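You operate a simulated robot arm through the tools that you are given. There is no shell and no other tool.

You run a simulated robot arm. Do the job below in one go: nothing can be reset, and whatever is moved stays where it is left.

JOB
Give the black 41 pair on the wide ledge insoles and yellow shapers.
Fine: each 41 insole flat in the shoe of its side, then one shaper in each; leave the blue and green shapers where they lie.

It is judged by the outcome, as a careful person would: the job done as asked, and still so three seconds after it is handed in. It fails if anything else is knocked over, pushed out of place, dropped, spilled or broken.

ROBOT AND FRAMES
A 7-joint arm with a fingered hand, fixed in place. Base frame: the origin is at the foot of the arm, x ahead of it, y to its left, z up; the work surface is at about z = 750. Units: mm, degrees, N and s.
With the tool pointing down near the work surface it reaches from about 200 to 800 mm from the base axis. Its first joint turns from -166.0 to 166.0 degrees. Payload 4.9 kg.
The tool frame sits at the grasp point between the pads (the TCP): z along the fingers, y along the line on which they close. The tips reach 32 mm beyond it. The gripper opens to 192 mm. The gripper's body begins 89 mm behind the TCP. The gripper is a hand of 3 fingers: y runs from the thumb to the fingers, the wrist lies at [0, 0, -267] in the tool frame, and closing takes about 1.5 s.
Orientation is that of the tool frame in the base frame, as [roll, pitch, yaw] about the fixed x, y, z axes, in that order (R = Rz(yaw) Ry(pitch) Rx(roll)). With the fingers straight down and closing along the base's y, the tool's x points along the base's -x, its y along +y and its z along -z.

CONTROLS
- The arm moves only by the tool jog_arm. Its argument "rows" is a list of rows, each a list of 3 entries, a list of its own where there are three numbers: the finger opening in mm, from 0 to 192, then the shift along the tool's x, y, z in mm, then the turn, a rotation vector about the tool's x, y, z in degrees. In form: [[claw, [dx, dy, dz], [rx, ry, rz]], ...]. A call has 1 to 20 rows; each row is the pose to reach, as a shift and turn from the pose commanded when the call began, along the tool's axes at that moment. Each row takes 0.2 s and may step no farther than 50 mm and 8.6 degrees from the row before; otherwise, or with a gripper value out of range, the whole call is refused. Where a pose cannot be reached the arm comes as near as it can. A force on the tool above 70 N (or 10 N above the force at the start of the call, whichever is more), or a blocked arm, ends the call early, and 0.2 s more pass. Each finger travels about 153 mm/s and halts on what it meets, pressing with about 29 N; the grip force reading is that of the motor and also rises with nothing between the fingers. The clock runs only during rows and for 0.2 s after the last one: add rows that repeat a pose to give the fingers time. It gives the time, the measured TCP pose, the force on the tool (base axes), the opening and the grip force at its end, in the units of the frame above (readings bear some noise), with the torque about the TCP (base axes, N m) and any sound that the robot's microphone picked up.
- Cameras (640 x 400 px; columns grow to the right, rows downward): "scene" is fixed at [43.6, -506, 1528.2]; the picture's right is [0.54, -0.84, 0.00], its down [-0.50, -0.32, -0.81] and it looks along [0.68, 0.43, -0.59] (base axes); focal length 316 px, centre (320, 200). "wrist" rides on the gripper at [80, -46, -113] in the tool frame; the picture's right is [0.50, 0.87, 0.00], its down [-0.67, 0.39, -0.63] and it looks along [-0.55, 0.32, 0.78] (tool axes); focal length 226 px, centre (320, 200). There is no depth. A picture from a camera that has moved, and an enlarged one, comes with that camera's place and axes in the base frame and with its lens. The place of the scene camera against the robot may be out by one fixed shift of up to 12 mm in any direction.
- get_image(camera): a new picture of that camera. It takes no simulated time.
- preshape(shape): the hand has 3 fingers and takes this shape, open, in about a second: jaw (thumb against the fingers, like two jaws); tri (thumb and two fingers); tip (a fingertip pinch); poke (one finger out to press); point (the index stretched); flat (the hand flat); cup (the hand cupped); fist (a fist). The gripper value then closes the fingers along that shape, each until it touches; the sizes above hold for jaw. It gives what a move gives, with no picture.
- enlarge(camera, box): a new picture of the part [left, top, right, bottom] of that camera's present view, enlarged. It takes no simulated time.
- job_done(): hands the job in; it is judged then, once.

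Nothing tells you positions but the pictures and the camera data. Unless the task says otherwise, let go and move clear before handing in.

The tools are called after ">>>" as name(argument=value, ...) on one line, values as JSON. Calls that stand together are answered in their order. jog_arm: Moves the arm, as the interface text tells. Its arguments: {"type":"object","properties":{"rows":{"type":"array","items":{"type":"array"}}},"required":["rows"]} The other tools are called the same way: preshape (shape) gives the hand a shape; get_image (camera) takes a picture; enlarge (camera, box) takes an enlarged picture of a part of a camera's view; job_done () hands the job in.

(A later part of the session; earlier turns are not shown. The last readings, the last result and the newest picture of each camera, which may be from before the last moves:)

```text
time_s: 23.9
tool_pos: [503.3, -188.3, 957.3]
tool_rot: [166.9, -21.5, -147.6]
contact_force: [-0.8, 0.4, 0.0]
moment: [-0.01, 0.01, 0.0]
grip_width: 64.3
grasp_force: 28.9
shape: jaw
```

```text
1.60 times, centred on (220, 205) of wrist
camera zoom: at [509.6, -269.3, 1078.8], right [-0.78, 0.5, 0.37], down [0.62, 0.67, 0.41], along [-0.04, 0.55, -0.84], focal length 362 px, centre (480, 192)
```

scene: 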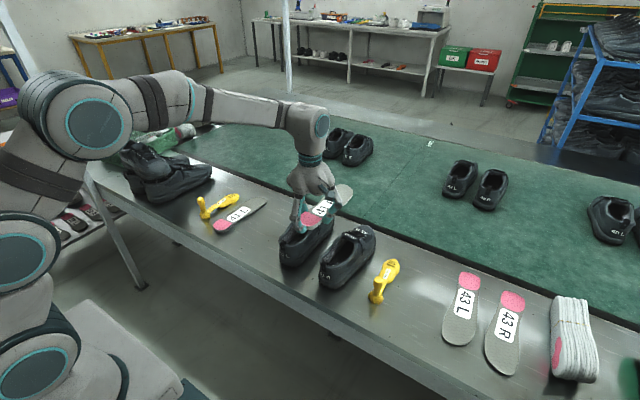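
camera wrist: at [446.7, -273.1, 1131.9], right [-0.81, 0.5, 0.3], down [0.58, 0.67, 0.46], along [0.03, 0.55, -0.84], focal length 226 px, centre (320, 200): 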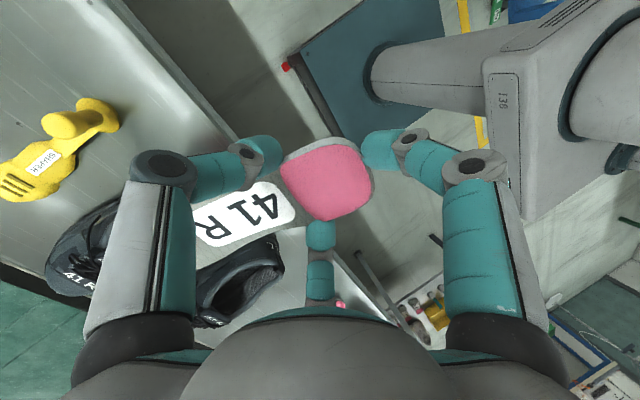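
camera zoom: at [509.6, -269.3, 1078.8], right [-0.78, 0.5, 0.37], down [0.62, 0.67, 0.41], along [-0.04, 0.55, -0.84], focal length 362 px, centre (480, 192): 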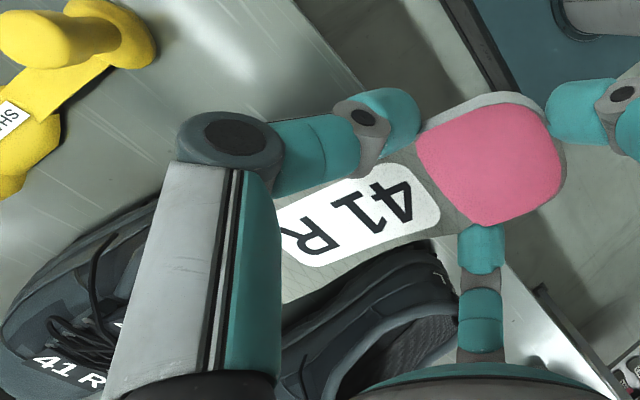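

>>> jog_arm(rows=[[40, [-8.7, -5, 0], [0, 0, 0]], [40, [-17.3, -10, 0], [0, 0, 0]], [40, [-26, -15, 0], [0, 0, 0]]])

>>> enlarge(camera="scene", box=[270, 180, 390, 300])

>>> get_image(camera="wrist")

```text
time_s: 24.7
tool_pos: [531.5, -188.3, 945.4]
tool_rot: [166.8, -21.5, -147.6]
contact_force: [0.3, 0.3, -0.4]
moment: [0.01, 0.02, 0.05]
grip_width: 64.5
grasp_force: 29.2
shape: jaw
```

```text
3.33 times, centred on (330, 240) of scene
camera zoom: at [43.6, -506.0, 1528.2], right [0.54, -0.84, 0.0], down [-0.5, -0.32, -0.81], along [0.68, 0.43, -0.59], focal length 1052 px, centre (287, 67)
```

zoom: 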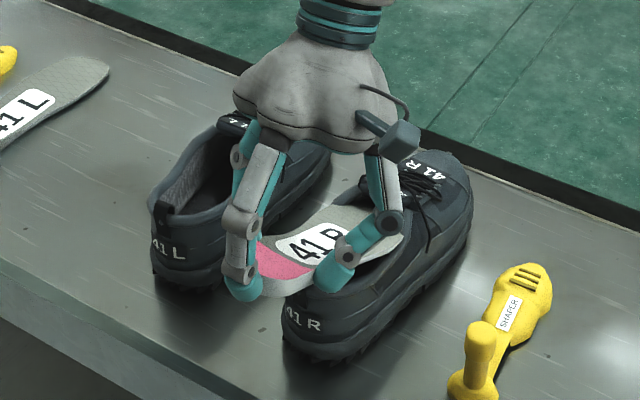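

```text
taken
camera wrist: at [537.0, -269.0, 1066.8], right [-0.78, 0.5, 0.37], down [0.62, 0.67, 0.41], along [-0.04, 0.55, -0.84], focal length 226 px, centre (320, 200)
```

wrist: 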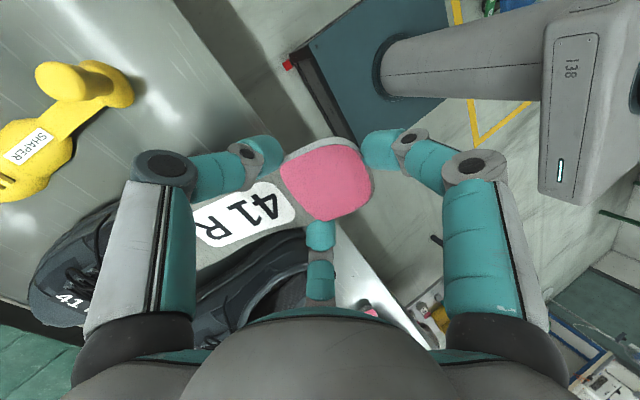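

>>> enlarge(camera="scene", box=[310, 210, 370, 270])

>>> enlarge(camera="wrist", box=[20, 170, 340, 350])

```text
6.67 times, centred on (340, 240) of scene
camera zoom: at [43.6, -506.0, 1528.2], right [0.54, -0.84, 0.0], down [-0.5, -0.32, -0.81], along [0.68, 0.43, -0.59], focal length 2103 px, centre (187, -67)
```

zoom: 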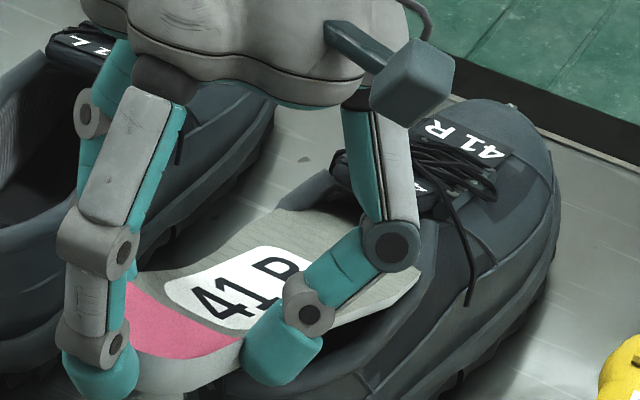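

```text
2.00 times, centred on (180, 260) of wrist
camera zoom: at [537.0, -269.0, 1066.8], right [-0.78, 0.5, 0.37], down [0.62, 0.67, 0.41], along [-0.04, 0.55, -0.84], focal length 452 px, centre (600, 80)
```

zoom: 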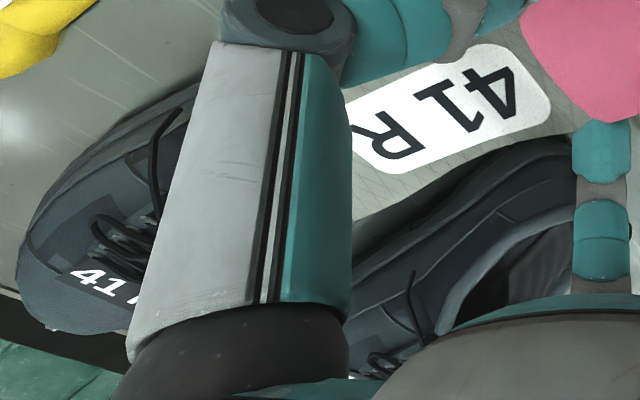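

The toe has slipped under the tongue with no resistance. I continue along the slope.

>>> jog_arm(rows=[[40, [-8.7, -5, 0], [0, 0, 0]], [40, [-17.3, -10, 0], [0, 0, 0]], [40, [-26, -15, 0], [0, 0, 0]], [40, [-34.6, -20, 0], [0, 0, 0]]])

>>> enlarge(camera="scene", box=[270, 180, 390, 300])

>>> enlarge(camera="scene", box=[310, 210, 370, 270])

```text
time_s: 25.7
tool_pos: [567.2, -188.5, 928.0]
tool_rot: [166.9, -21.5, -147.5]
contact_force: [-0.1, 0.2, -0.6]
moment: [0.02, 0.09, -0.05]
grip_width: 64.5
grasp_force: 28.9
shape: jaw
```

```text
3.33 times, centred on (330, 240) of scene
camera zoom: at [43.6, -506.0, 1528.2], right [0.54, -0.84, 0.0], down [-0.5, -0.32, -0.81], along [0.68, 0.43, -0.59], focal length 1052 px, centre (287, 67)
```

zoom: 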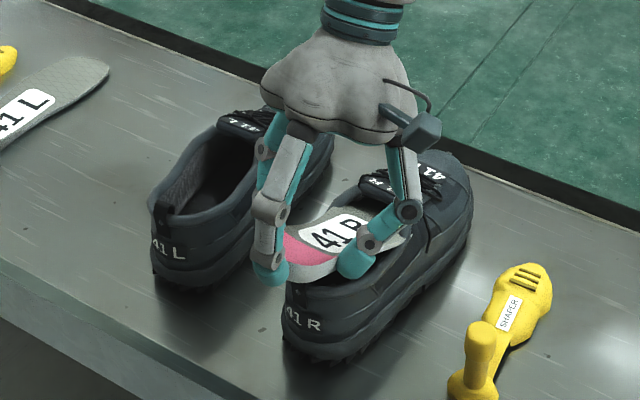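

```text
6.67 times, centred on (340, 240) of scene
camera zoom: at [43.6, -506.0, 1528.2], right [0.54, -0.84, 0.0], down [-0.5, -0.32, -0.81], along [0.68, 0.43, -0.59], focal length 2103 px, centre (187, -67)
```

zoom: 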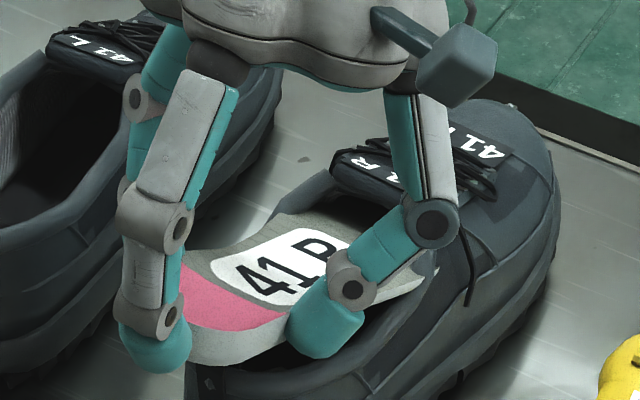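

>>> jog_arm(rows=[[40, [-8.7, -5, 0], [0, 0, 0]], [40, [-17.3, -10, 0], [0, 0, 0]], [40, [-26, -15, 0], [0, 0, 0]]])

>>> enlarge(camera="scene", box=[270, 180, 390, 300])

>>> get_image(camera="wrist")

```text
time_s: 26.5
tool_pos: [593.4, -188.8, 915.3]
tool_rot: [166.8, -21.5, -147.5]
contact_force: [-1.1, 0.5, -1.3]
moment: [0.07, 0.24, 0.01]
grip_width: 64.2
grasp_force: 28.8
shape: jaw
```

```text
3.33 times, centred on (330, 240) of scene
camera zoom: at [43.6, -506.0, 1528.2], right [0.54, -0.84, 0.0], down [-0.5, -0.32, -0.81], along [0.68, 0.43, -0.59], focal length 1052 px, centre (287, 67)
```

zoom: 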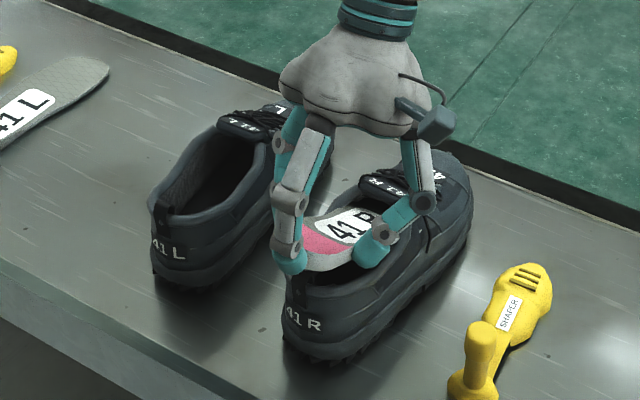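

```text
taken
camera wrist: at [600.6, -268.2, 1036.4], right [-0.78, 0.5, 0.37], down [0.62, 0.67, 0.41], along [-0.04, 0.55, -0.84], focal length 226 px, centre (320, 200)
```

wrist: 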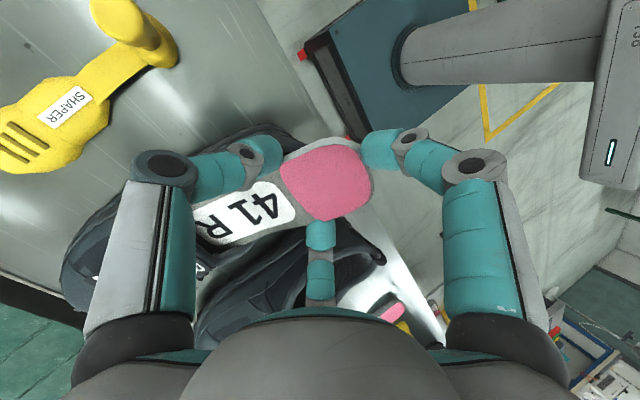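

A light downward reaction shows the vamp brushing the insole top, so I lower it 12 mm and then continue forward.

>>> jog_arm(rows=[[40, [-2.2, -1.3, 5.5], [0, 0, 0]], [40, [-4.4, -2.5, 10.9], [0, 0, 0]], [40, [-8.7, -5, 10.9], [0, 0, 0]], [40, [-13, -7.5, 10.9], [0, 0, 0]], [40, [-13, -7.5, 10.9], [0, 0, 0]]])

>>> enlarge(camera="scene", box=[270, 180, 390, 300])

```text
time_s: 27.7
tool_pos: [603.2, -189.6, 897.9]
tool_rot: [166.8, -21.4, -147.7]
contact_force: [-0.5, -0.5, -0.4]
moment: [-0.02, -0.06, -0.05]
grip_width: 64.2
grasp_force: 28.6
shape: jaw
```

```text
3.33 times, centred on (330, 240) of scene
camera zoom: at [43.6, -506.0, 1528.2], right [0.54, -0.84, 0.0], down [-0.5, -0.32, -0.81], along [0.68, 0.43, -0.59], focal length 1052 px, centre (287, 67)
```

zoom: 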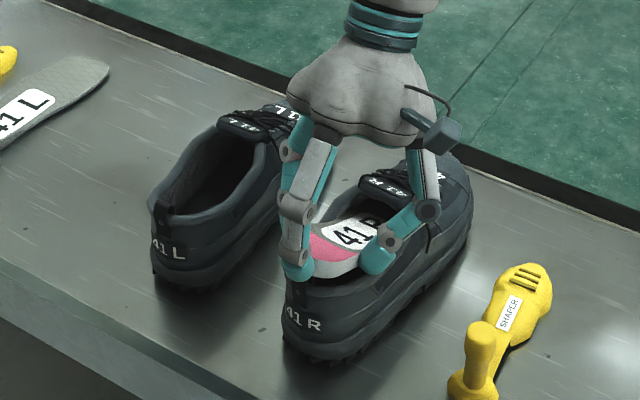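

>>> jog_arm(rows=[[40, [-7.7, -4.5, -2.2], [0.4, -0.65, 0]], [40, [-15.4, -8.9, -4.4], [0.75, -1.3, 0]], [40, [-23, -13.3, -6.6], [1.1, -1.95, 0]], [40, [-30.8, -17.8, -8.9], [1.5, -2.6, 0]], [40, [-30.8, -17.8, -8.9], [1.5, -2.6, 0]]])

>>> enlarge(camera="scene", box=[270, 180, 390, 300])

>>> get_image(camera="wrist")

```text
time_s: 28.9
tool_pos: [639.0, -188.5, 892.7]
tool_rot: [168.5, -19.0, -148.1]
contact_force: [-0.3, -0.4, -2.6]
moment: [0.12, 0.18, 0.08]
grip_width: 64.6
grasp_force: 29.3
shape: jaw
```

```text
3.33 times, centred on (330, 240) of scene
camera zoom: at [43.6, -506.0, 1528.2], right [0.54, -0.84, 0.0], down [-0.5, -0.32, -0.81], along [0.68, 0.43, -0.59], focal length 1052 px, centre (287, 67)
```

zoom: 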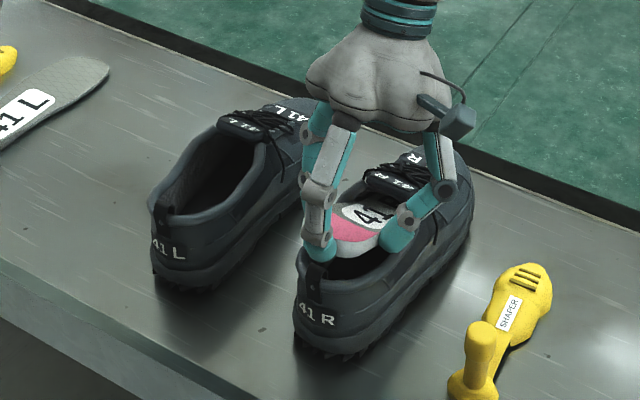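

```text
taken
camera wrist: at [639.6, -269.0, 1013.3], right [-0.8, 0.5, 0.32], down [0.6, 0.67, 0.44], along [0.0, 0.55, -0.84], focal length 226 px, centre (320, 200)
```

wrist: 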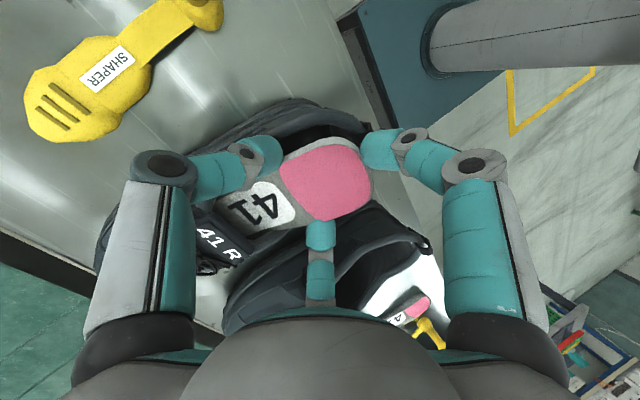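

The tongue pressed on the insole and the shoe slid about 10 mm forward. I lower slightly to relieve that contact.

>>> jog_arm(rows=[[40, [-1, -0.6, 2.8], [0, 0, 0]], [40, [-2, -1.1, 5.6], [0, 0, 0]], [40, [-2, -1.1, 5.6], [0, 0, 0]]])

>>> enlarge(camera="scene", box=[300, 200, 380, 290])

```text
time_s: 29.7
tool_pos: [639.2, -188.2, 886.5]
tool_rot: [168.5, -19.0, -148.1]
contact_force: [-0.4, -0.8, 1.7]
moment: [-0.03, -0.32, -0.03]
grip_width: 64.6
grasp_force: 29.1
shape: jaw
```

```text
4.44 times, centred on (340, 245) of scene
camera zoom: at [43.6, -506.0, 1528.2], right [0.54, -0.84, 0.0], down [-0.5, -0.32, -0.81], along [0.68, 0.43, -0.59], focal length 1402 px, centre (231, 0)
```

zoom: 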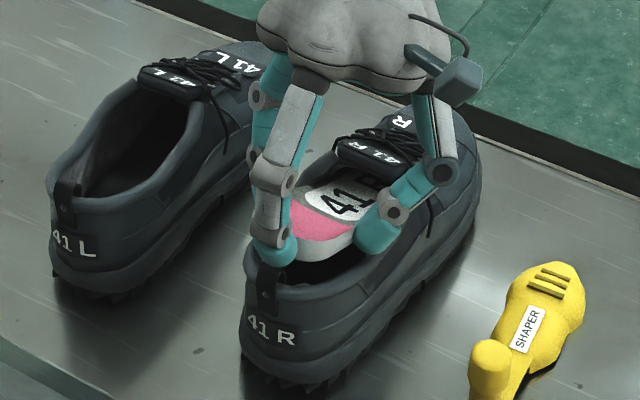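

Now the toe rests on the footbed. I release, opening slightly, and lift the hand clear along its axis.

>>> jog_arm(rows=[[72, [0, 0, 0], [0, 0, 0]], [82, [0, 0, 0], [0, 0, 0]], [92, [0, 0, 0], [0, 0, 0]], [96, [0, 0, 0], [0, 0, 0]], [96, [0, 0, -20], [0, 0, 0]], [96, [0, 0, -50], [0, 0, 0]], [96, [0, 0, -80], [0, 0, 0]], [96, [0, 0, -80], [0, 0, 0]]])

>>> enlarge(camera="scene", box=[300, 200, 380, 290])

>>> get_image(camera="wrist")

```text
time_s: 31.5
tool_pos: [671.3, -189.4, 960.5]
tool_rot: [168.6, -18.9, -148.1]
contact_force: [-0.2, -0.8, 0.1]
moment: [-0.04, -0.04, 0.0]
grip_width: 95.4
grasp_force: 0.1
shape: jaw
```

```text
4.44 times, centred on (340, 245) of scene
camera zoom: at [43.6, -506.0, 1528.2], right [0.54, -0.84, 0.0], down [-0.5, -0.32, -0.81], along [0.68, 0.43, -0.59], focal length 1402 px, centre (231, 0)
```

zoom: 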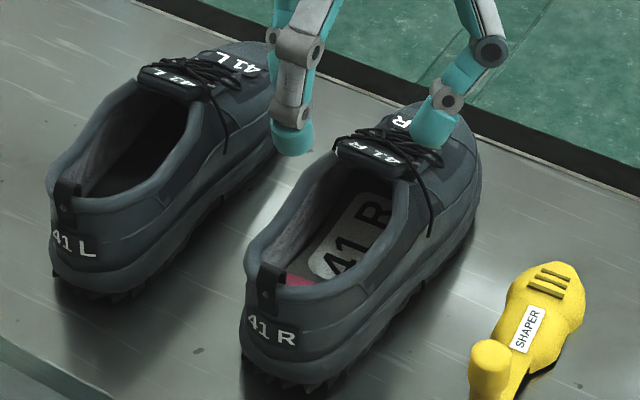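

```text
taken
camera wrist: at [671.0, -269.5, 1082.2], right [-0.8, 0.5, 0.32], down [0.6, 0.67, 0.44], along [0.0, 0.55, -0.84], focal length 226 px, centre (320, 200)
```

wrist: 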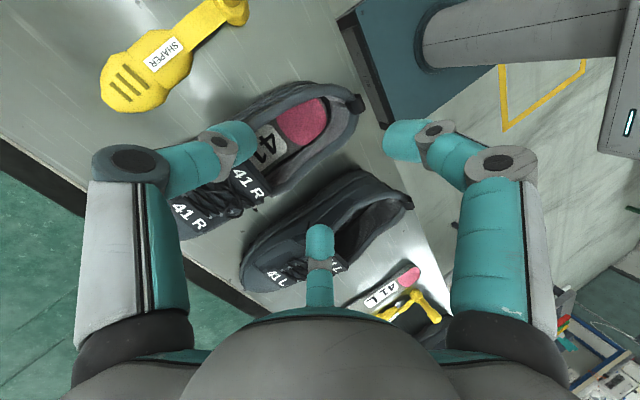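

>>> enlarge(camera="wrist", box=[160, 60, 400, 250])

>>> enlarge(camera="scene", box=[325, 225, 365, 275])

```text
2.11 times, centred on (280, 155) of wrist
camera zoom: at [671.0, -269.5, 1082.2], right [-0.8, 0.5, 0.32], down [0.6, 0.67, 0.44], along [0.0, 0.55, -0.84], focal length 476 px, centre (404, 295)
```

zoom: 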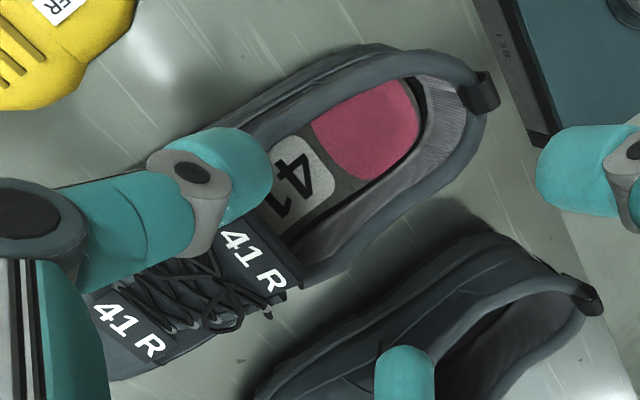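

```text
8.00 times, centred on (345, 250) of scene
camera zoom: at [43.6, -506.0, 1528.2], right [0.54, -0.84, 0.0], down [-0.5, -0.32, -0.81], along [0.68, 0.43, -0.59], focal length 2524 px, centre (120, -200)
```

zoom: 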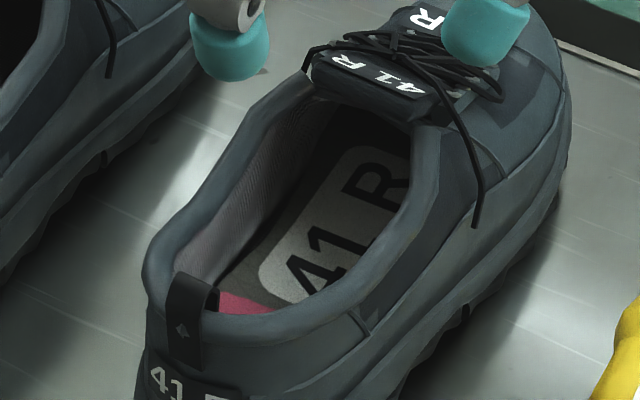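

The 41 R insole has dropped flat into the R shoe. Next is the 41 L insole: I level the hand and go hover over its heel.

>>> jog_arm(rows=[[96, [-19, 44, 2.2], [2.2, -3.8, 0]], [96, [-38, 88.7, 4.5], [4.4, -7.6, 0]], [96, [-57.5, 133, 6.7], [6.6, -11.4, 0]], [96, [-76.7, 177.4, 9], [8.8, -15.2, 0]], [96, [-96, 221.7, 11.2], [11, -19.05, 0]], [96, [-115, 266, 13.5], [11, -19.05, 0]], [96, [-134.3, 310.4, 15.7], [11, -19.05, 0]], [96, [-153.4, 354.8, 18], [11, -19.05, 0]], [96, [-172.6, 399, 20.2], [11, -19.05, 0]], [96, [-191.8, 443.5, 22.5], [11, -19.05, 0]], [110, [-201.5, 438, 50], [11, -19.05, 0]], [110, [-211.3, 432.3, 78.1], [11, -19.05, 0]], [110, [-211.3, 432.3, 78.1], [11, -19.05, 0]]])

>>> get_image(camera="wrist")

>>> get_image(camera="scene")

```text
time_s: 34.3
tool_pos: [609.5, 290.1, 901.5]
tool_rot: [-180.0, 0.0, -150.0]
contact_force: [-1.1, 0.1, 0.1]
moment: [0.03, -0.01, 0.0]
grip_width: 109.4
grasp_force: 0.0
shape: jaw
```

```text
taken
camera wrist: at [563.7, 210.6, 1014.0], right [-0.87, 0.5, 0.0], down [0.39, 0.67, 0.63], along [0.32, 0.55, -0.78], focal length 226 px, centre (320, 200)
```

wrist: 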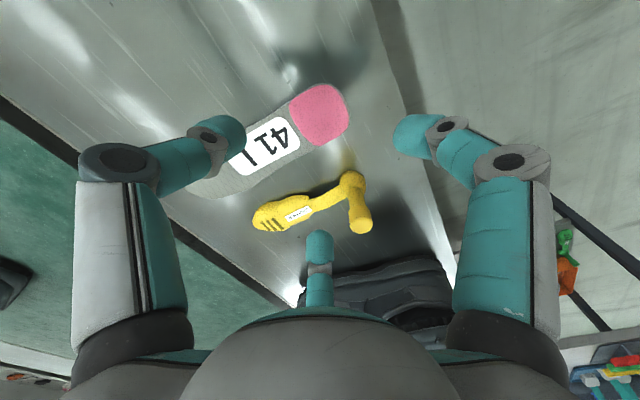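

```text
taken
```

scene: 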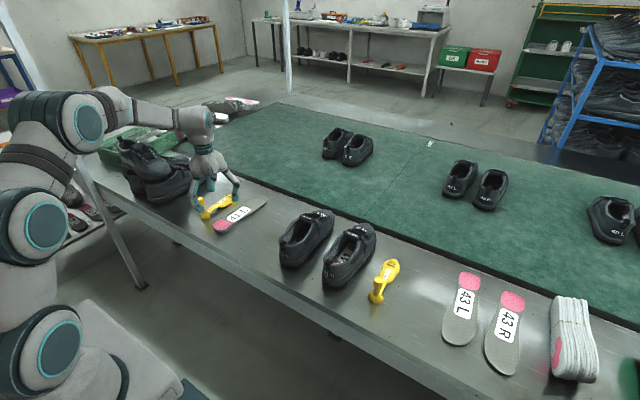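

>>> enlarge(camera="wrist", box=[180, 60, 420, 260])

```text
2.00 times, centred on (300, 160) of wrist
camera zoom: at [563.7, 210.6, 1014.0], right [-0.87, 0.5, 0.0], down [0.39, 0.67, 0.63], along [0.32, 0.55, -0.78], focal length 452 px, centre (360, 280)
```

zoom: 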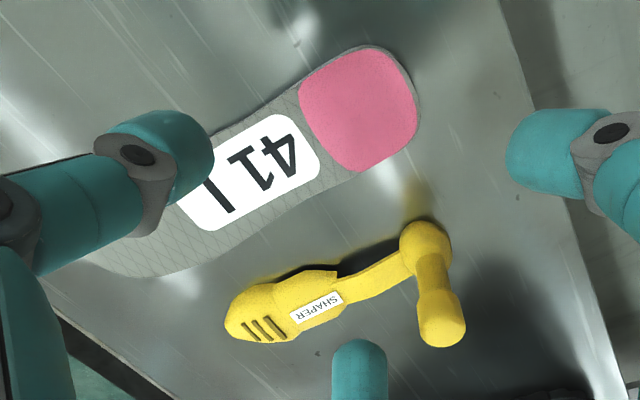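

L insole heel: back at x≈577, centre y≈290; the shaper's post stands at about (612, 379), clear of the fingers. I descend at (611, 290).

>>> jog_arm(rows=[[100, [-1, -1.2, 35], [0, 0, 0]], [100, [-1, -1.2, 70], [0, 0, 0]], [100, [-1, -1.2, 90], [0, 0, 0]], [100, [-1, -1.2, 105], [0, 0, 0]], [100, [-1, -1.2, 113], [0, 0, 0]], [100, [-1, -1.2, 117], [0, 0, 0]], [100, [-1, -1.2, 117], [0, 0, 0]]])

>>> enlarge(camera="wrist", box=[180, 80, 440, 260])

>>> enlarge(camera="scene", box=[180, 160, 280, 250])

```text
time_s: 35.9
tool_pos: [611.3, 290.6, 783.1]
tool_rot: [179.9, 0.0, -150.0]
contact_force: [-0.4, -0.5, 2.4]
moment: [0.02, 0.09, -0.01]
grip_width: 100.5
grasp_force: 0.1
shape: jaw
```

```text
2.22 times, centred on (310, 170) of wrist
camera zoom: at [566.2, 209.9, 896.0], right [-0.87, 0.5, 0.0], down [0.39, 0.67, 0.63], along [0.32, 0.55, -0.78], focal length 502 px, centre (342, 267)
```

zoom: 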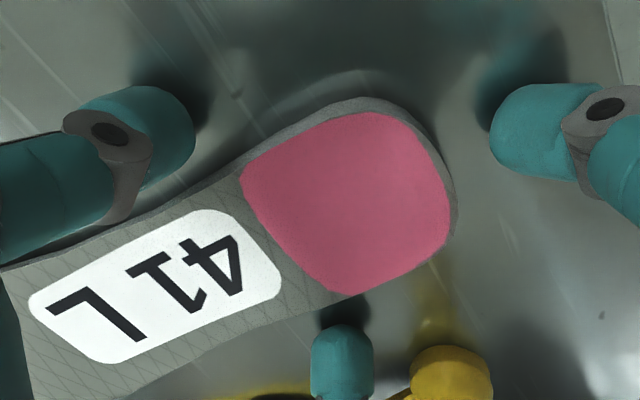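

```text
4.44 times, centred on (230, 205) of scene
camera zoom: at [43.6, -506.0, 1528.2], right [0.54, -0.84, 0.0], down [-0.5, -0.32, -0.81], along [0.68, 0.43, -0.59], focal length 1402 px, centre (720, 178)
```

zoom: 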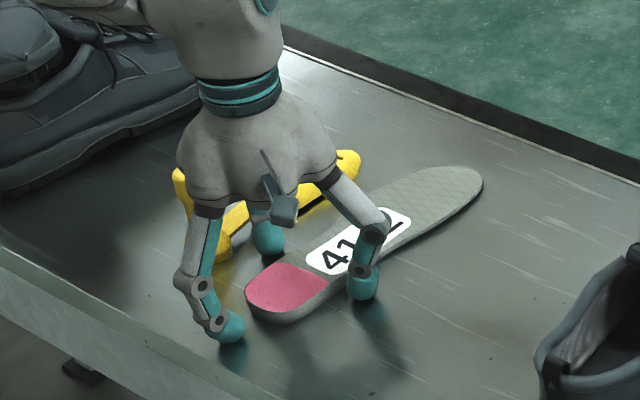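

>>> jog_arm(rows=[[92, [0, 0, 0], [0, 0, 0]], [84, [0, 0, 0], [0, 0, 0]], [78, [0, 0, 0], [0, 0, 0]], [72, [0, 0, 0], [0, 0, 0]], [66, [0, 0, 0], [0, 0, 0]], [58, [0, 0, 0], [0, 0, 0]], [48, [0, 0, 0], [0, 0, 0]], [40, [0, 0, 0], [0, 0, 0]], [40, [0, 0, 0], [0, 0, 0]]])

>>> enlarge(camera="wrist", box=[180, 80, 440, 260])

>>> enlarge(camera="scene", box=[180, 160, 280, 250])

```text
time_s: 37.9
tool_pos: [611.0, 290.3, 783.2]
tool_rot: [-180.0, 0.0, -150.0]
contact_force: [0.1, -0.4, 0.3]
moment: [-0.03, -0.1, -0.03]
grip_width: 64.1
grasp_force: 28.8
shape: jaw
```

```text
2.22 times, centred on (310, 170) of wrist
camera zoom: at [566.1, 209.9, 896.0], right [-0.87, 0.5, 0.0], down [0.39, 0.67, 0.63], along [0.32, 0.55, -0.78], focal length 502 px, centre (342, 267)
```

zoom: 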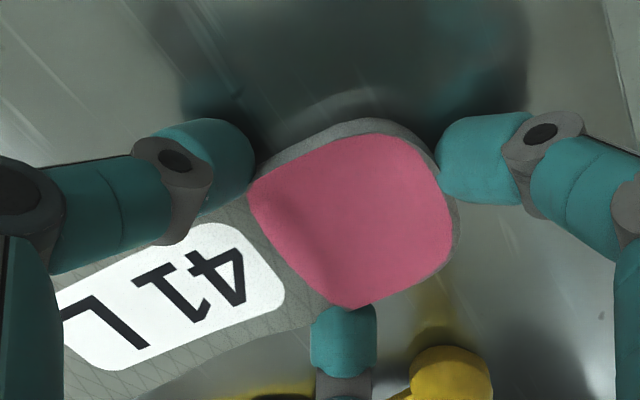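

```text
4.44 times, centred on (230, 205) of scene
camera zoom: at [43.6, -506.0, 1528.2], right [0.54, -0.84, 0.0], down [-0.5, -0.32, -0.81], along [0.68, 0.43, -0.59], focal length 1402 px, centre (720, 178)
```

zoom: 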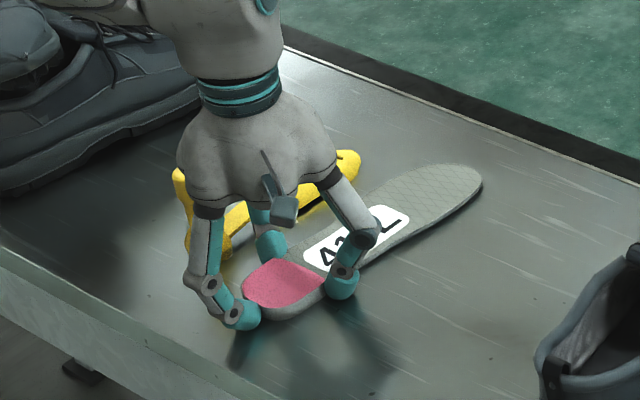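

Same firm grip on the L heel. I lift it, carry it behind the L shoe (y≈-28), and correct its yaw by +3.5°.

>>> jog_arm(rows=[[40, [0, 0, -6], [0, 0, 0]], [40, [0, 0, -15], [0, 0, 0]], [40, [0, 0, -35], [0, 0, 0]], [40, [0, 0, -75], [0, 0, 0]], [40, [0, 0, -120], [0, 0, 0]], [40, [0, 0, -165], [0, 0, 0]], [40, [0, 0, -200], [0, 0, 0]], [40, [37.3, -24.4, -200], [0, 0, -1]], [40, [74.6, -48.7, -200], [0, 0, -2]], [40, [111.9, -73.1, -200], [0, 0, -3.5]], [40, [149.2, -97.5, -200], [0, 0, -3.5]], [40, [186.5, -121.8, -200], [0, 0, -3.5]], [40, [223.8, -146.2, -200], [0, 0, -3.5]], [40, [261.1, -170.5, -200], [0, 0, -3.5]], [40, [298.4, -194.9, -200], [0, 0, -3.5]], [40, [298.4, -194.9, -200], [0, 0, -3.5]]])

>>> get_image(camera="wrist")

>>> enlarge(camera="scene", box=[220, 130, 390, 300])

```text
time_s: 41.3
tool_pos: [449.2, -27.0, 983.6]
tool_rot: [180.0, -0.1, -146.5]
contact_force: [-1.2, 0.6, 0.3]
moment: [-0.02, 0.1, -0.02]
grip_width: 64.2
grasp_force: 29.1
shape: jaw
```

```text
taken
camera wrist: at [409.2, -110.3, 1096.3], right [-0.89, 0.45, 0.0], down [0.35, 0.69, 0.63], along [0.28, 0.57, -0.78], focal length 226 px, centre (320, 200)
```

wrist: 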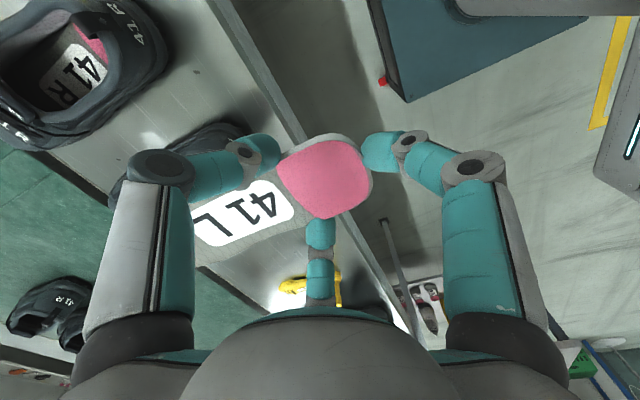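

```text
2.35 times, centred on (305, 215) of scene
camera zoom: at [43.6, -506.0, 1528.2], right [0.54, -0.84, 0.0], down [-0.5, -0.32, -0.81], along [0.68, 0.43, -0.59], focal length 742 px, centre (355, 165)
```

zoom: 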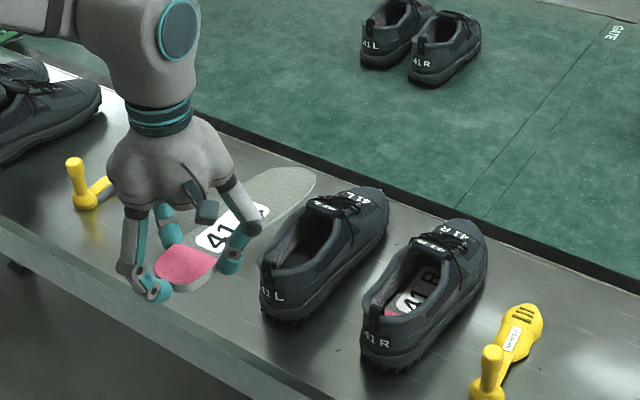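

>>> jog_arm(rows=[[40, [10.5, 7, -3], [-3.45, 5.21, 0]], [40, [21, 14, -6], [-6.9, 10.43, 0]], [40, [31.6, 21, -9], [-10.35, 15.64, 0]], [40, [42.1, 27.9, -12], [-13.8, 20.85, 0]], [40, [42.1, 27.9, -12], [-13.8, 20.85, 0]]])

>>> enlarge(camera="scene", box=[240, 170, 390, 300])

>>> get_image(camera="wrist")

```text
time_s: 42.5
tool_pos: [398.1, -26.2, 995.2]
tool_rot: [165.5, -20.7, -144.0]
contact_force: [-0.5, 1.0, 0.5]
moment: [0.02, 0.03, 0.02]
grip_width: 63.8
grasp_force: 28.8
shape: jaw
```

```text
3.08 times, centred on (315, 235) of scene
camera zoom: at [43.6, -506.0, 1528.2], right [0.54, -0.84, 0.0], down [-0.5, -0.32, -0.81], along [0.68, 0.43, -0.59], focal length 971 px, centre (335, 92)
```

zoom: 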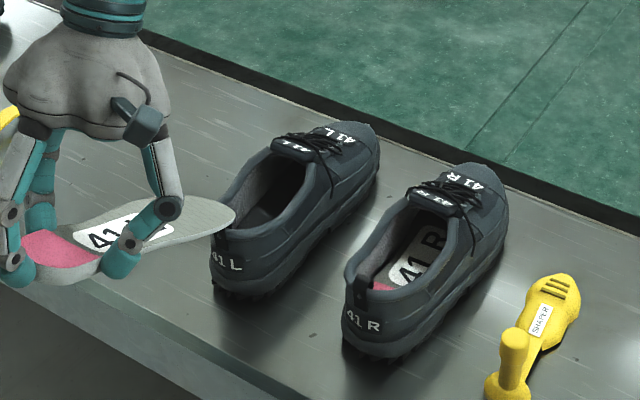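

```text
taken
camera wrist: at [409.9, -109.2, 1115.4], right [-0.81, 0.45, 0.38], down [0.58, 0.69, 0.43], along [-0.07, 0.57, -0.82], focal length 226 px, centre (320, 200)
```

wrist: 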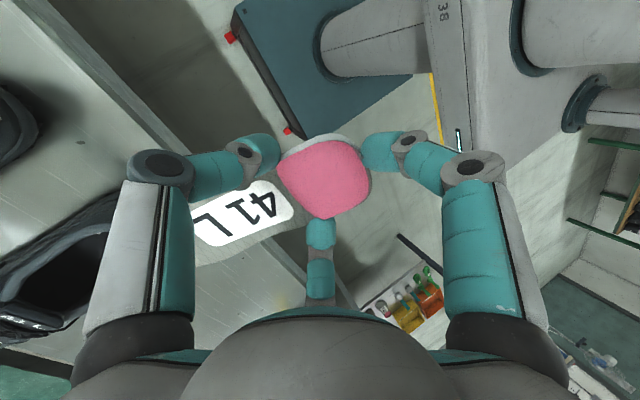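

Before going in, I'll refine the L shoe's exact position from enlarged scene and wrist views.

>>> enlarge(camera="scene", box=[270, 200, 340, 270])

>>> enlarge(camera="scene", box=[310, 210, 390, 290])

```text
5.71 times, centred on (305, 235) of scene
camera zoom: at [43.6, -506.0, 1528.2], right [0.54, -0.84, 0.0], down [-0.5, -0.32, -0.81], along [0.68, 0.43, -0.59], focal length 1803 px, centre (406, 0)
```

zoom: 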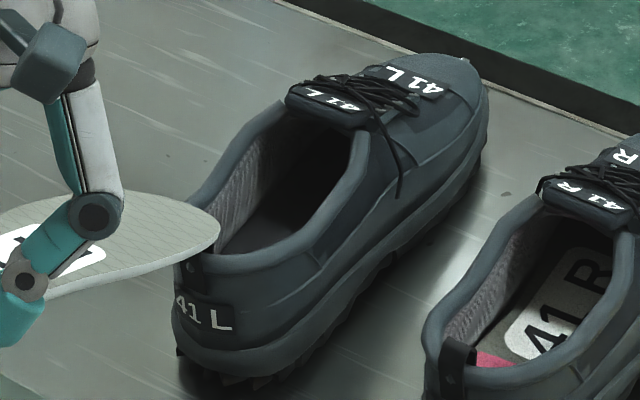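

```text
5.00 times, centred on (350, 250) of scene
camera zoom: at [43.6, -506.0, 1528.2], right [0.54, -0.84, 0.0], down [-0.5, -0.32, -0.81], along [0.68, 0.43, -0.59], focal length 1578 px, centre (170, -50)
```

zoom: 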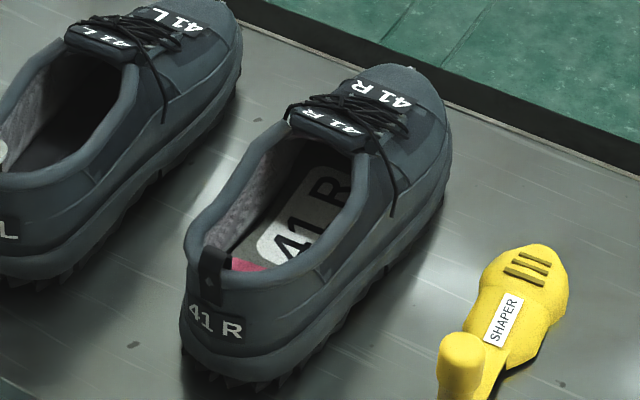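

The L shoe's axis is nearer y≈-35 (tab ≈(574,-34)). I shift 9 mm to -y, yaw +2°, and compare again.

>>> jog_arm(rows=[[40, [2.6, -3.9, 0], [0.35, 0.23, -0.9]], [40, [5.1, -7.8, 0], [0.7, 0.47, -1.81]], [40, [5.1, -7.8, 0], [0.7, 0.47, -1.81]]])

>>> enlarge(camera="scene", box=[240, 190, 340, 280])

>>> enlarge(camera="wrist", box=[0, 100, 360, 330])

```text
time_s: 43.3
tool_pos: [398.9, -35.9, 996.6]
tool_rot: [165.6, -20.6, -142.0]
contact_force: [0.1, 0.4, 0.3]
moment: [-0.02, -0.01, -0.01]
grip_width: 64.0
grasp_force: 28.9
shape: jaw
```

```text
4.44 times, centred on (290, 235) of scene
camera zoom: at [43.6, -506.0, 1528.2], right [0.54, -0.84, 0.0], down [-0.5, -0.32, -0.81], along [0.68, 0.43, -0.59], focal length 1402 px, centre (453, 44)
```

zoom: 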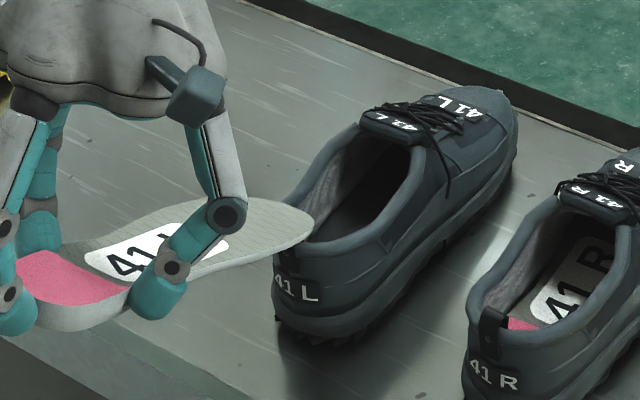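

```text
1.74 times, centred on (180, 215) of wrist
camera zoom: at [413.0, -118.4, 1114.9], right [-0.83, 0.42, 0.38], down [0.56, 0.71, 0.43], along [-0.09, 0.56, -0.82], focal length 393 px, centre (564, 174)
```

zoom: 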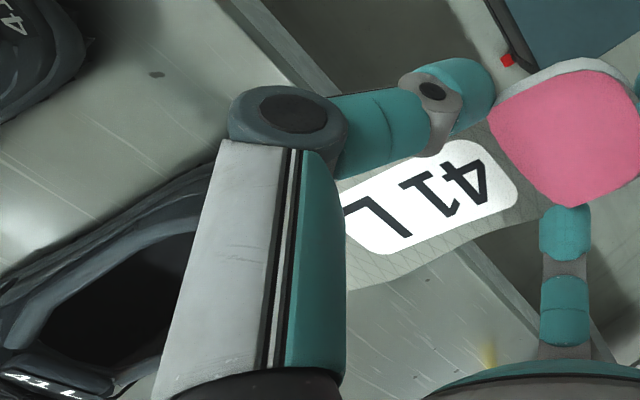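

>>> jog_arm(rows=[[40, [-20, -13.2, 0], [0, 0, 0]], [40, [-40, -26.5, 0], [0, 0, 0]], [40, [-62.5, -41.4, 0], [0, 0, 0]], [40, [-62.5, -41.4, 0], [0, 0, 0]]])

>>> enlarge(camera="scene", box=[250, 180, 350, 280])

>>> enlarge(camera="wrist", box=[0, 100, 360, 330])

```text
time_s: 44.3
tool_pos: [468.3, -34.8, 965.0]
tool_rot: [165.6, -20.6, -141.9]
contact_force: [0.2, -0.1, -1.2]
moment: [0.01, -0.01, 0.0]
grip_width: 64.1
grasp_force: 29.0
shape: jaw
```

```text
4.00 times, centred on (300, 230) of scene
camera zoom: at [43.6, -506.0, 1528.2], right [0.54, -0.84, 0.0], down [-0.5, -0.32, -0.81], along [0.68, 0.43, -0.59], focal length 1262 px, centre (400, 80)
```

zoom: 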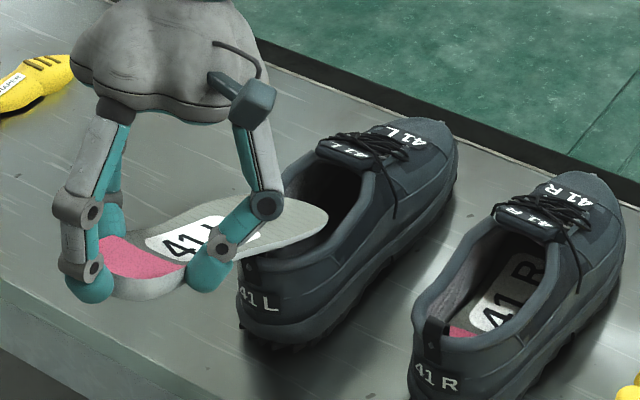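

```text
1.74 times, centred on (180, 215) of wrist
camera zoom: at [481.6, -116.8, 1085.0], right [-0.83, 0.42, 0.38], down [0.56, 0.71, 0.43], along [-0.09, 0.56, -0.82], focal length 393 px, centre (564, 174)
```

zoom: 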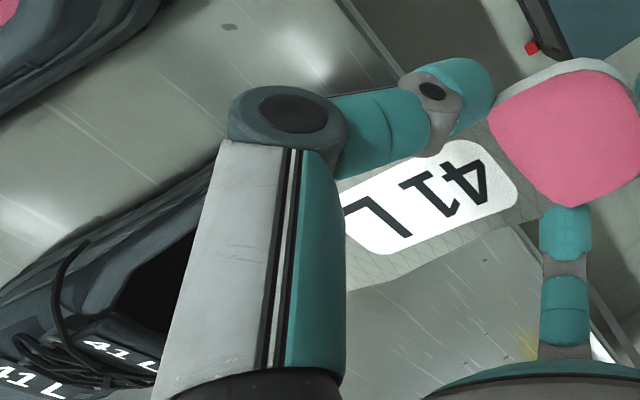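

>>> enlarge(camera="scene", box=[290, 200, 345, 255])

```text
7.27 times, centred on (318, 228) of scene
camera zoom: at [43.6, -506.0, 1528.2], right [0.54, -0.84, 0.0], down [-0.5, -0.32, -0.81], along [0.68, 0.43, -0.59], focal length 2295 px, centre (338, 0)
```

zoom: 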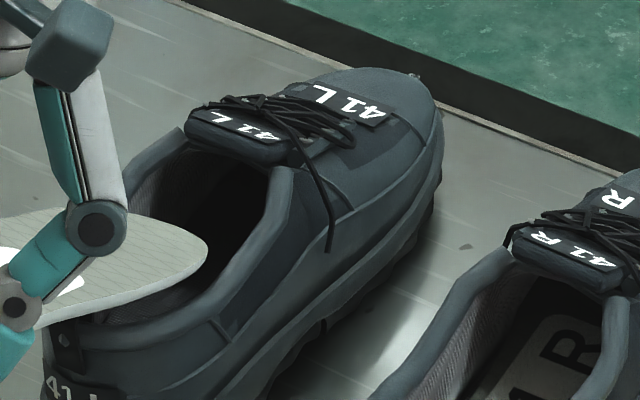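

The toe looks centred in the opening. I continue along the slope in small steps.

>>> jog_arm(rows=[[40, [-8.3, -5.5, 0], [0, 0, 0]], [40, [-16.7, -11, 0], [0, 0, 0]], [40, [-25, -16.5, 0], [0, 0, 0]], [40, [-33.4, -22.1, 0], [0, 0, 0]], [40, [-41.7, -27.6, 0], [0, 0, 0]], [40, [-50, -33.1, 0], [0, 0, 0]], [40, [-50, -33.1, 0], [0, 0, 0]]])

>>> enlarge(camera="scene", box=[270, 190, 350, 270])

```text
time_s: 45.9
tool_pos: [521.1, -32.4, 938.2]
tool_rot: [165.5, -20.7, -141.9]
contact_force: [0.0, -1.3, -1.1]
moment: [-0.12, 0.08, -0.14]
grip_width: 63.9
grasp_force: 28.9
shape: jaw
```

```text
5.00 times, centred on (310, 230) of scene
camera zoom: at [43.6, -506.0, 1528.2], right [0.54, -0.84, 0.0], down [-0.5, -0.32, -0.81], along [0.68, 0.43, -0.59], focal length 1578 px, centre (370, 50)
```

zoom: 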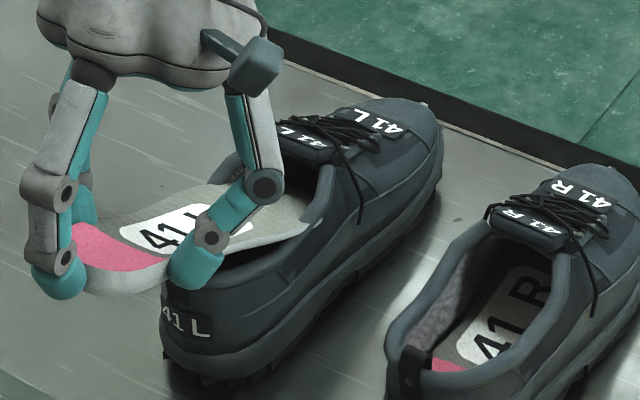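

>>> jog_arm(rows=[[40, [1.2, -1.6, 0], [0, 0, 0]], [40, [2.3, -3.3, 0], [0, 0, 0]], [40, [2.3, -3.3, 0], [0, 0, 0]]])

>>> enlarge(camera="scene", box=[270, 190, 350, 270])

>>> enlarge(camera="wrist", box=[20, 150, 380, 350])

```text
time_s: 46.7
tool_pos: [522.7, -36.5, 939.0]
tool_rot: [165.6, -20.6, -141.9]
contact_force: [-0.2, -0.6, -1.1]
moment: [0.02, 0.02, 0.03]
grip_width: 64.2
grasp_force: 29.0
shape: jaw
```

```text
5.00 times, centred on (310, 230) of scene
camera zoom: at [43.6, -506.0, 1528.2], right [0.54, -0.84, 0.0], down [-0.5, -0.32, -0.81], along [0.68, 0.43, -0.59], focal length 1578 px, centre (370, 50)
```

zoom: 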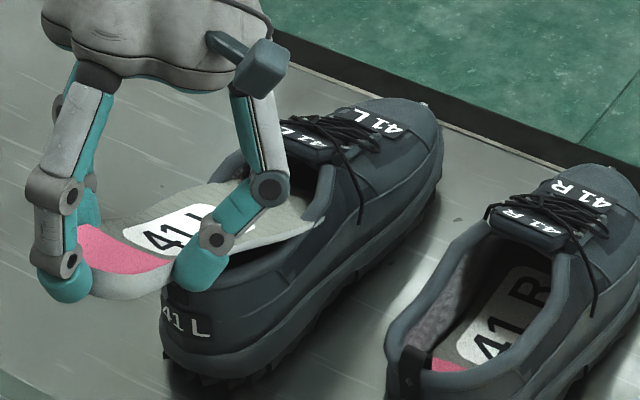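

```text
1.78 times, centred on (200, 250) of wrist
camera zoom: at [535.7, -118.8, 1058.3], right [-0.83, 0.42, 0.38], down [0.56, 0.71, 0.43], along [-0.09, 0.56, -0.82], focal length 402 px, centre (533, 111)
```

zoom: 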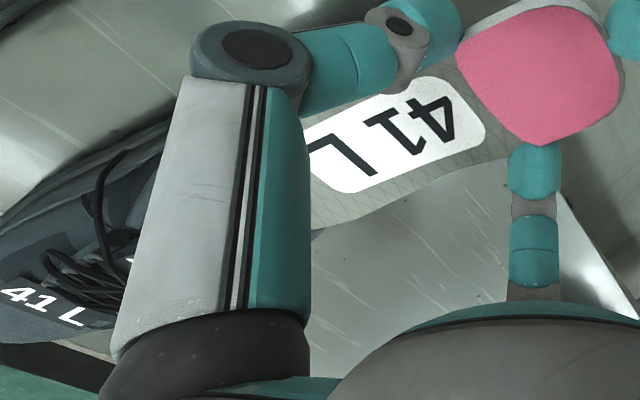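

>>> jog_arm(rows=[[40, [-8.1, -5.8, 0], [0, 0, 0]], [40, [-16.3, -11.6, 0], [0, 0, 0]], [40, [-24.4, -17.4, 0], [0, 0, 0]], [40, [-32.6, -23.2, 0], [0, 0, 0]], [40, [-32.6, -23.2, 0], [0, 0, 0]]])

>>> enlarge(camera="scene", box=[270, 190, 350, 270])

```text
time_s: 47.9
tool_pos: [558.6, -36.2, 921.4]
tool_rot: [165.6, -20.6, -141.9]
contact_force: [0.3, 2.1, -0.3]
moment: [0.14, -0.02, 0.08]
grip_width: 64.0
grasp_force: 29.0
shape: jaw
```

```text
5.00 times, centred on (310, 230) of scene
camera zoom: at [43.6, -506.0, 1528.2], right [0.54, -0.84, 0.0], down [-0.5, -0.32, -0.81], along [0.68, 0.43, -0.59], focal length 1578 px, centre (370, 50)
```

zoom: 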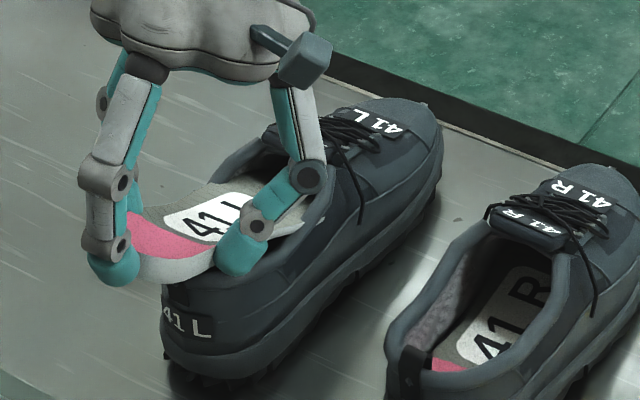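

>>> jog_arm(rows=[[40, [-0.6, 0.8, 0], [0, 0, 0]], [40, [-1.2, 1.6, 0], [0, 0, 0]], [40, [-1.2, 1.6, 0], [0, 0, 0]]])

>>> enlarge(camera="scene", box=[285, 210, 335, 260])

```text
time_s: 48.7
tool_pos: [558.1, -34.0, 921.2]
tool_rot: [165.6, -20.6, -141.9]
contact_force: [-0.9, 0.1, -0.6]
moment: [0.0, 0.04, -0.05]
grip_width: 63.7
grasp_force: 29.1
shape: jaw
```

```text
8.00 times, centred on (310, 235) of scene
camera zoom: at [43.6, -506.0, 1528.2], right [0.54, -0.84, 0.0], down [-0.5, -0.32, -0.81], along [0.68, 0.43, -0.59], focal length 2524 px, centre (400, -80)
```

zoom: 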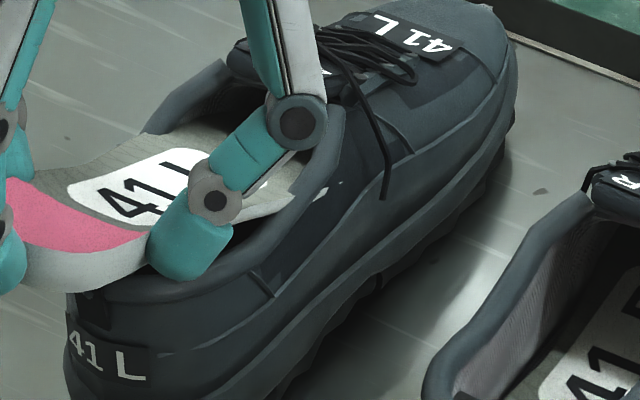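

>>> jog_arm(rows=[[40, [-8.1, -5.8, 0], [0, 0, 0]], [40, [-16.3, -11.6, 0], [0, 0, 0]], [40, [-24.4, -17.4, 0], [0, 0, 0]], [40, [-24.4, -17.4, 0], [0, 0, 0]]])

>>> enlarge(camera="scene", box=[270, 190, 350, 270])

```text
time_s: 49.7
tool_pos: [584.1, -35.2, 908.7]
tool_rot: [165.5, -20.6, -141.9]
contact_force: [0.2, 1.3, 0.2]
moment: [0.06, 0.01, 0.07]
grip_width: 63.8
grasp_force: 29.0
shape: jaw
```

```text
5.00 times, centred on (310, 230) of scene
camera zoom: at [43.6, -506.0, 1528.2], right [0.54, -0.84, 0.0], down [-0.5, -0.32, -0.81], along [0.68, 0.43, -0.59], focal length 1578 px, centre (370, 50)
```

zoom: 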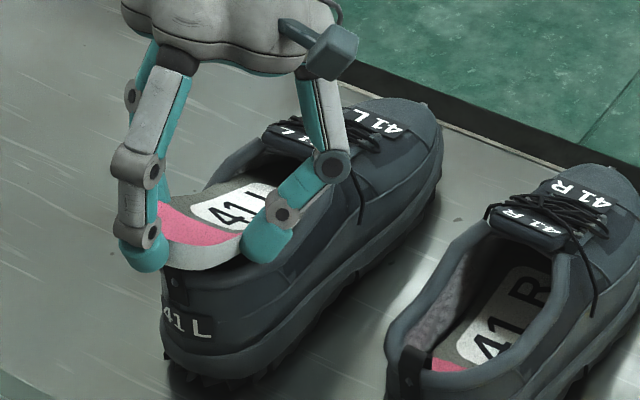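

>>> jog_arm(rows=[[40, [-1.5, 2, 0], [0, 0, 0]], [40, [-9.6, -3.8, 0], [0, 0, 0]], [40, [-14.5, -7.2, 0], [0, 0, 0]], [40, [-14.5, -7.2, 0], [0, 0, 0]]])

>>> enlarge(camera="scene", box=[270, 190, 350, 270])

```text
time_s: 50.7
tool_pos: [599.5, -31.3, 902.3]
tool_rot: [165.5, -20.6, -141.9]
contact_force: [0.1, -0.8, -1.0]
moment: [0.01, 0.01, -0.01]
grip_width: 63.7
grasp_force: 29.0
shape: jaw
```

```text
5.00 times, centred on (310, 230) of scene
camera zoom: at [43.6, -506.0, 1528.2], right [0.54, -0.84, 0.0], down [-0.5, -0.32, -0.81], along [0.68, 0.43, -0.59], focal length 1578 px, centre (370, 50)
```

zoom: 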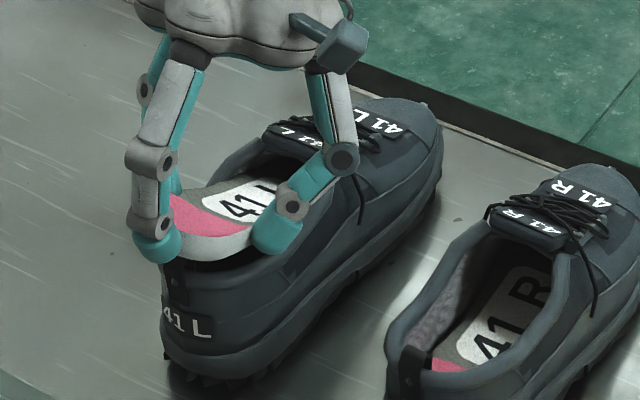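

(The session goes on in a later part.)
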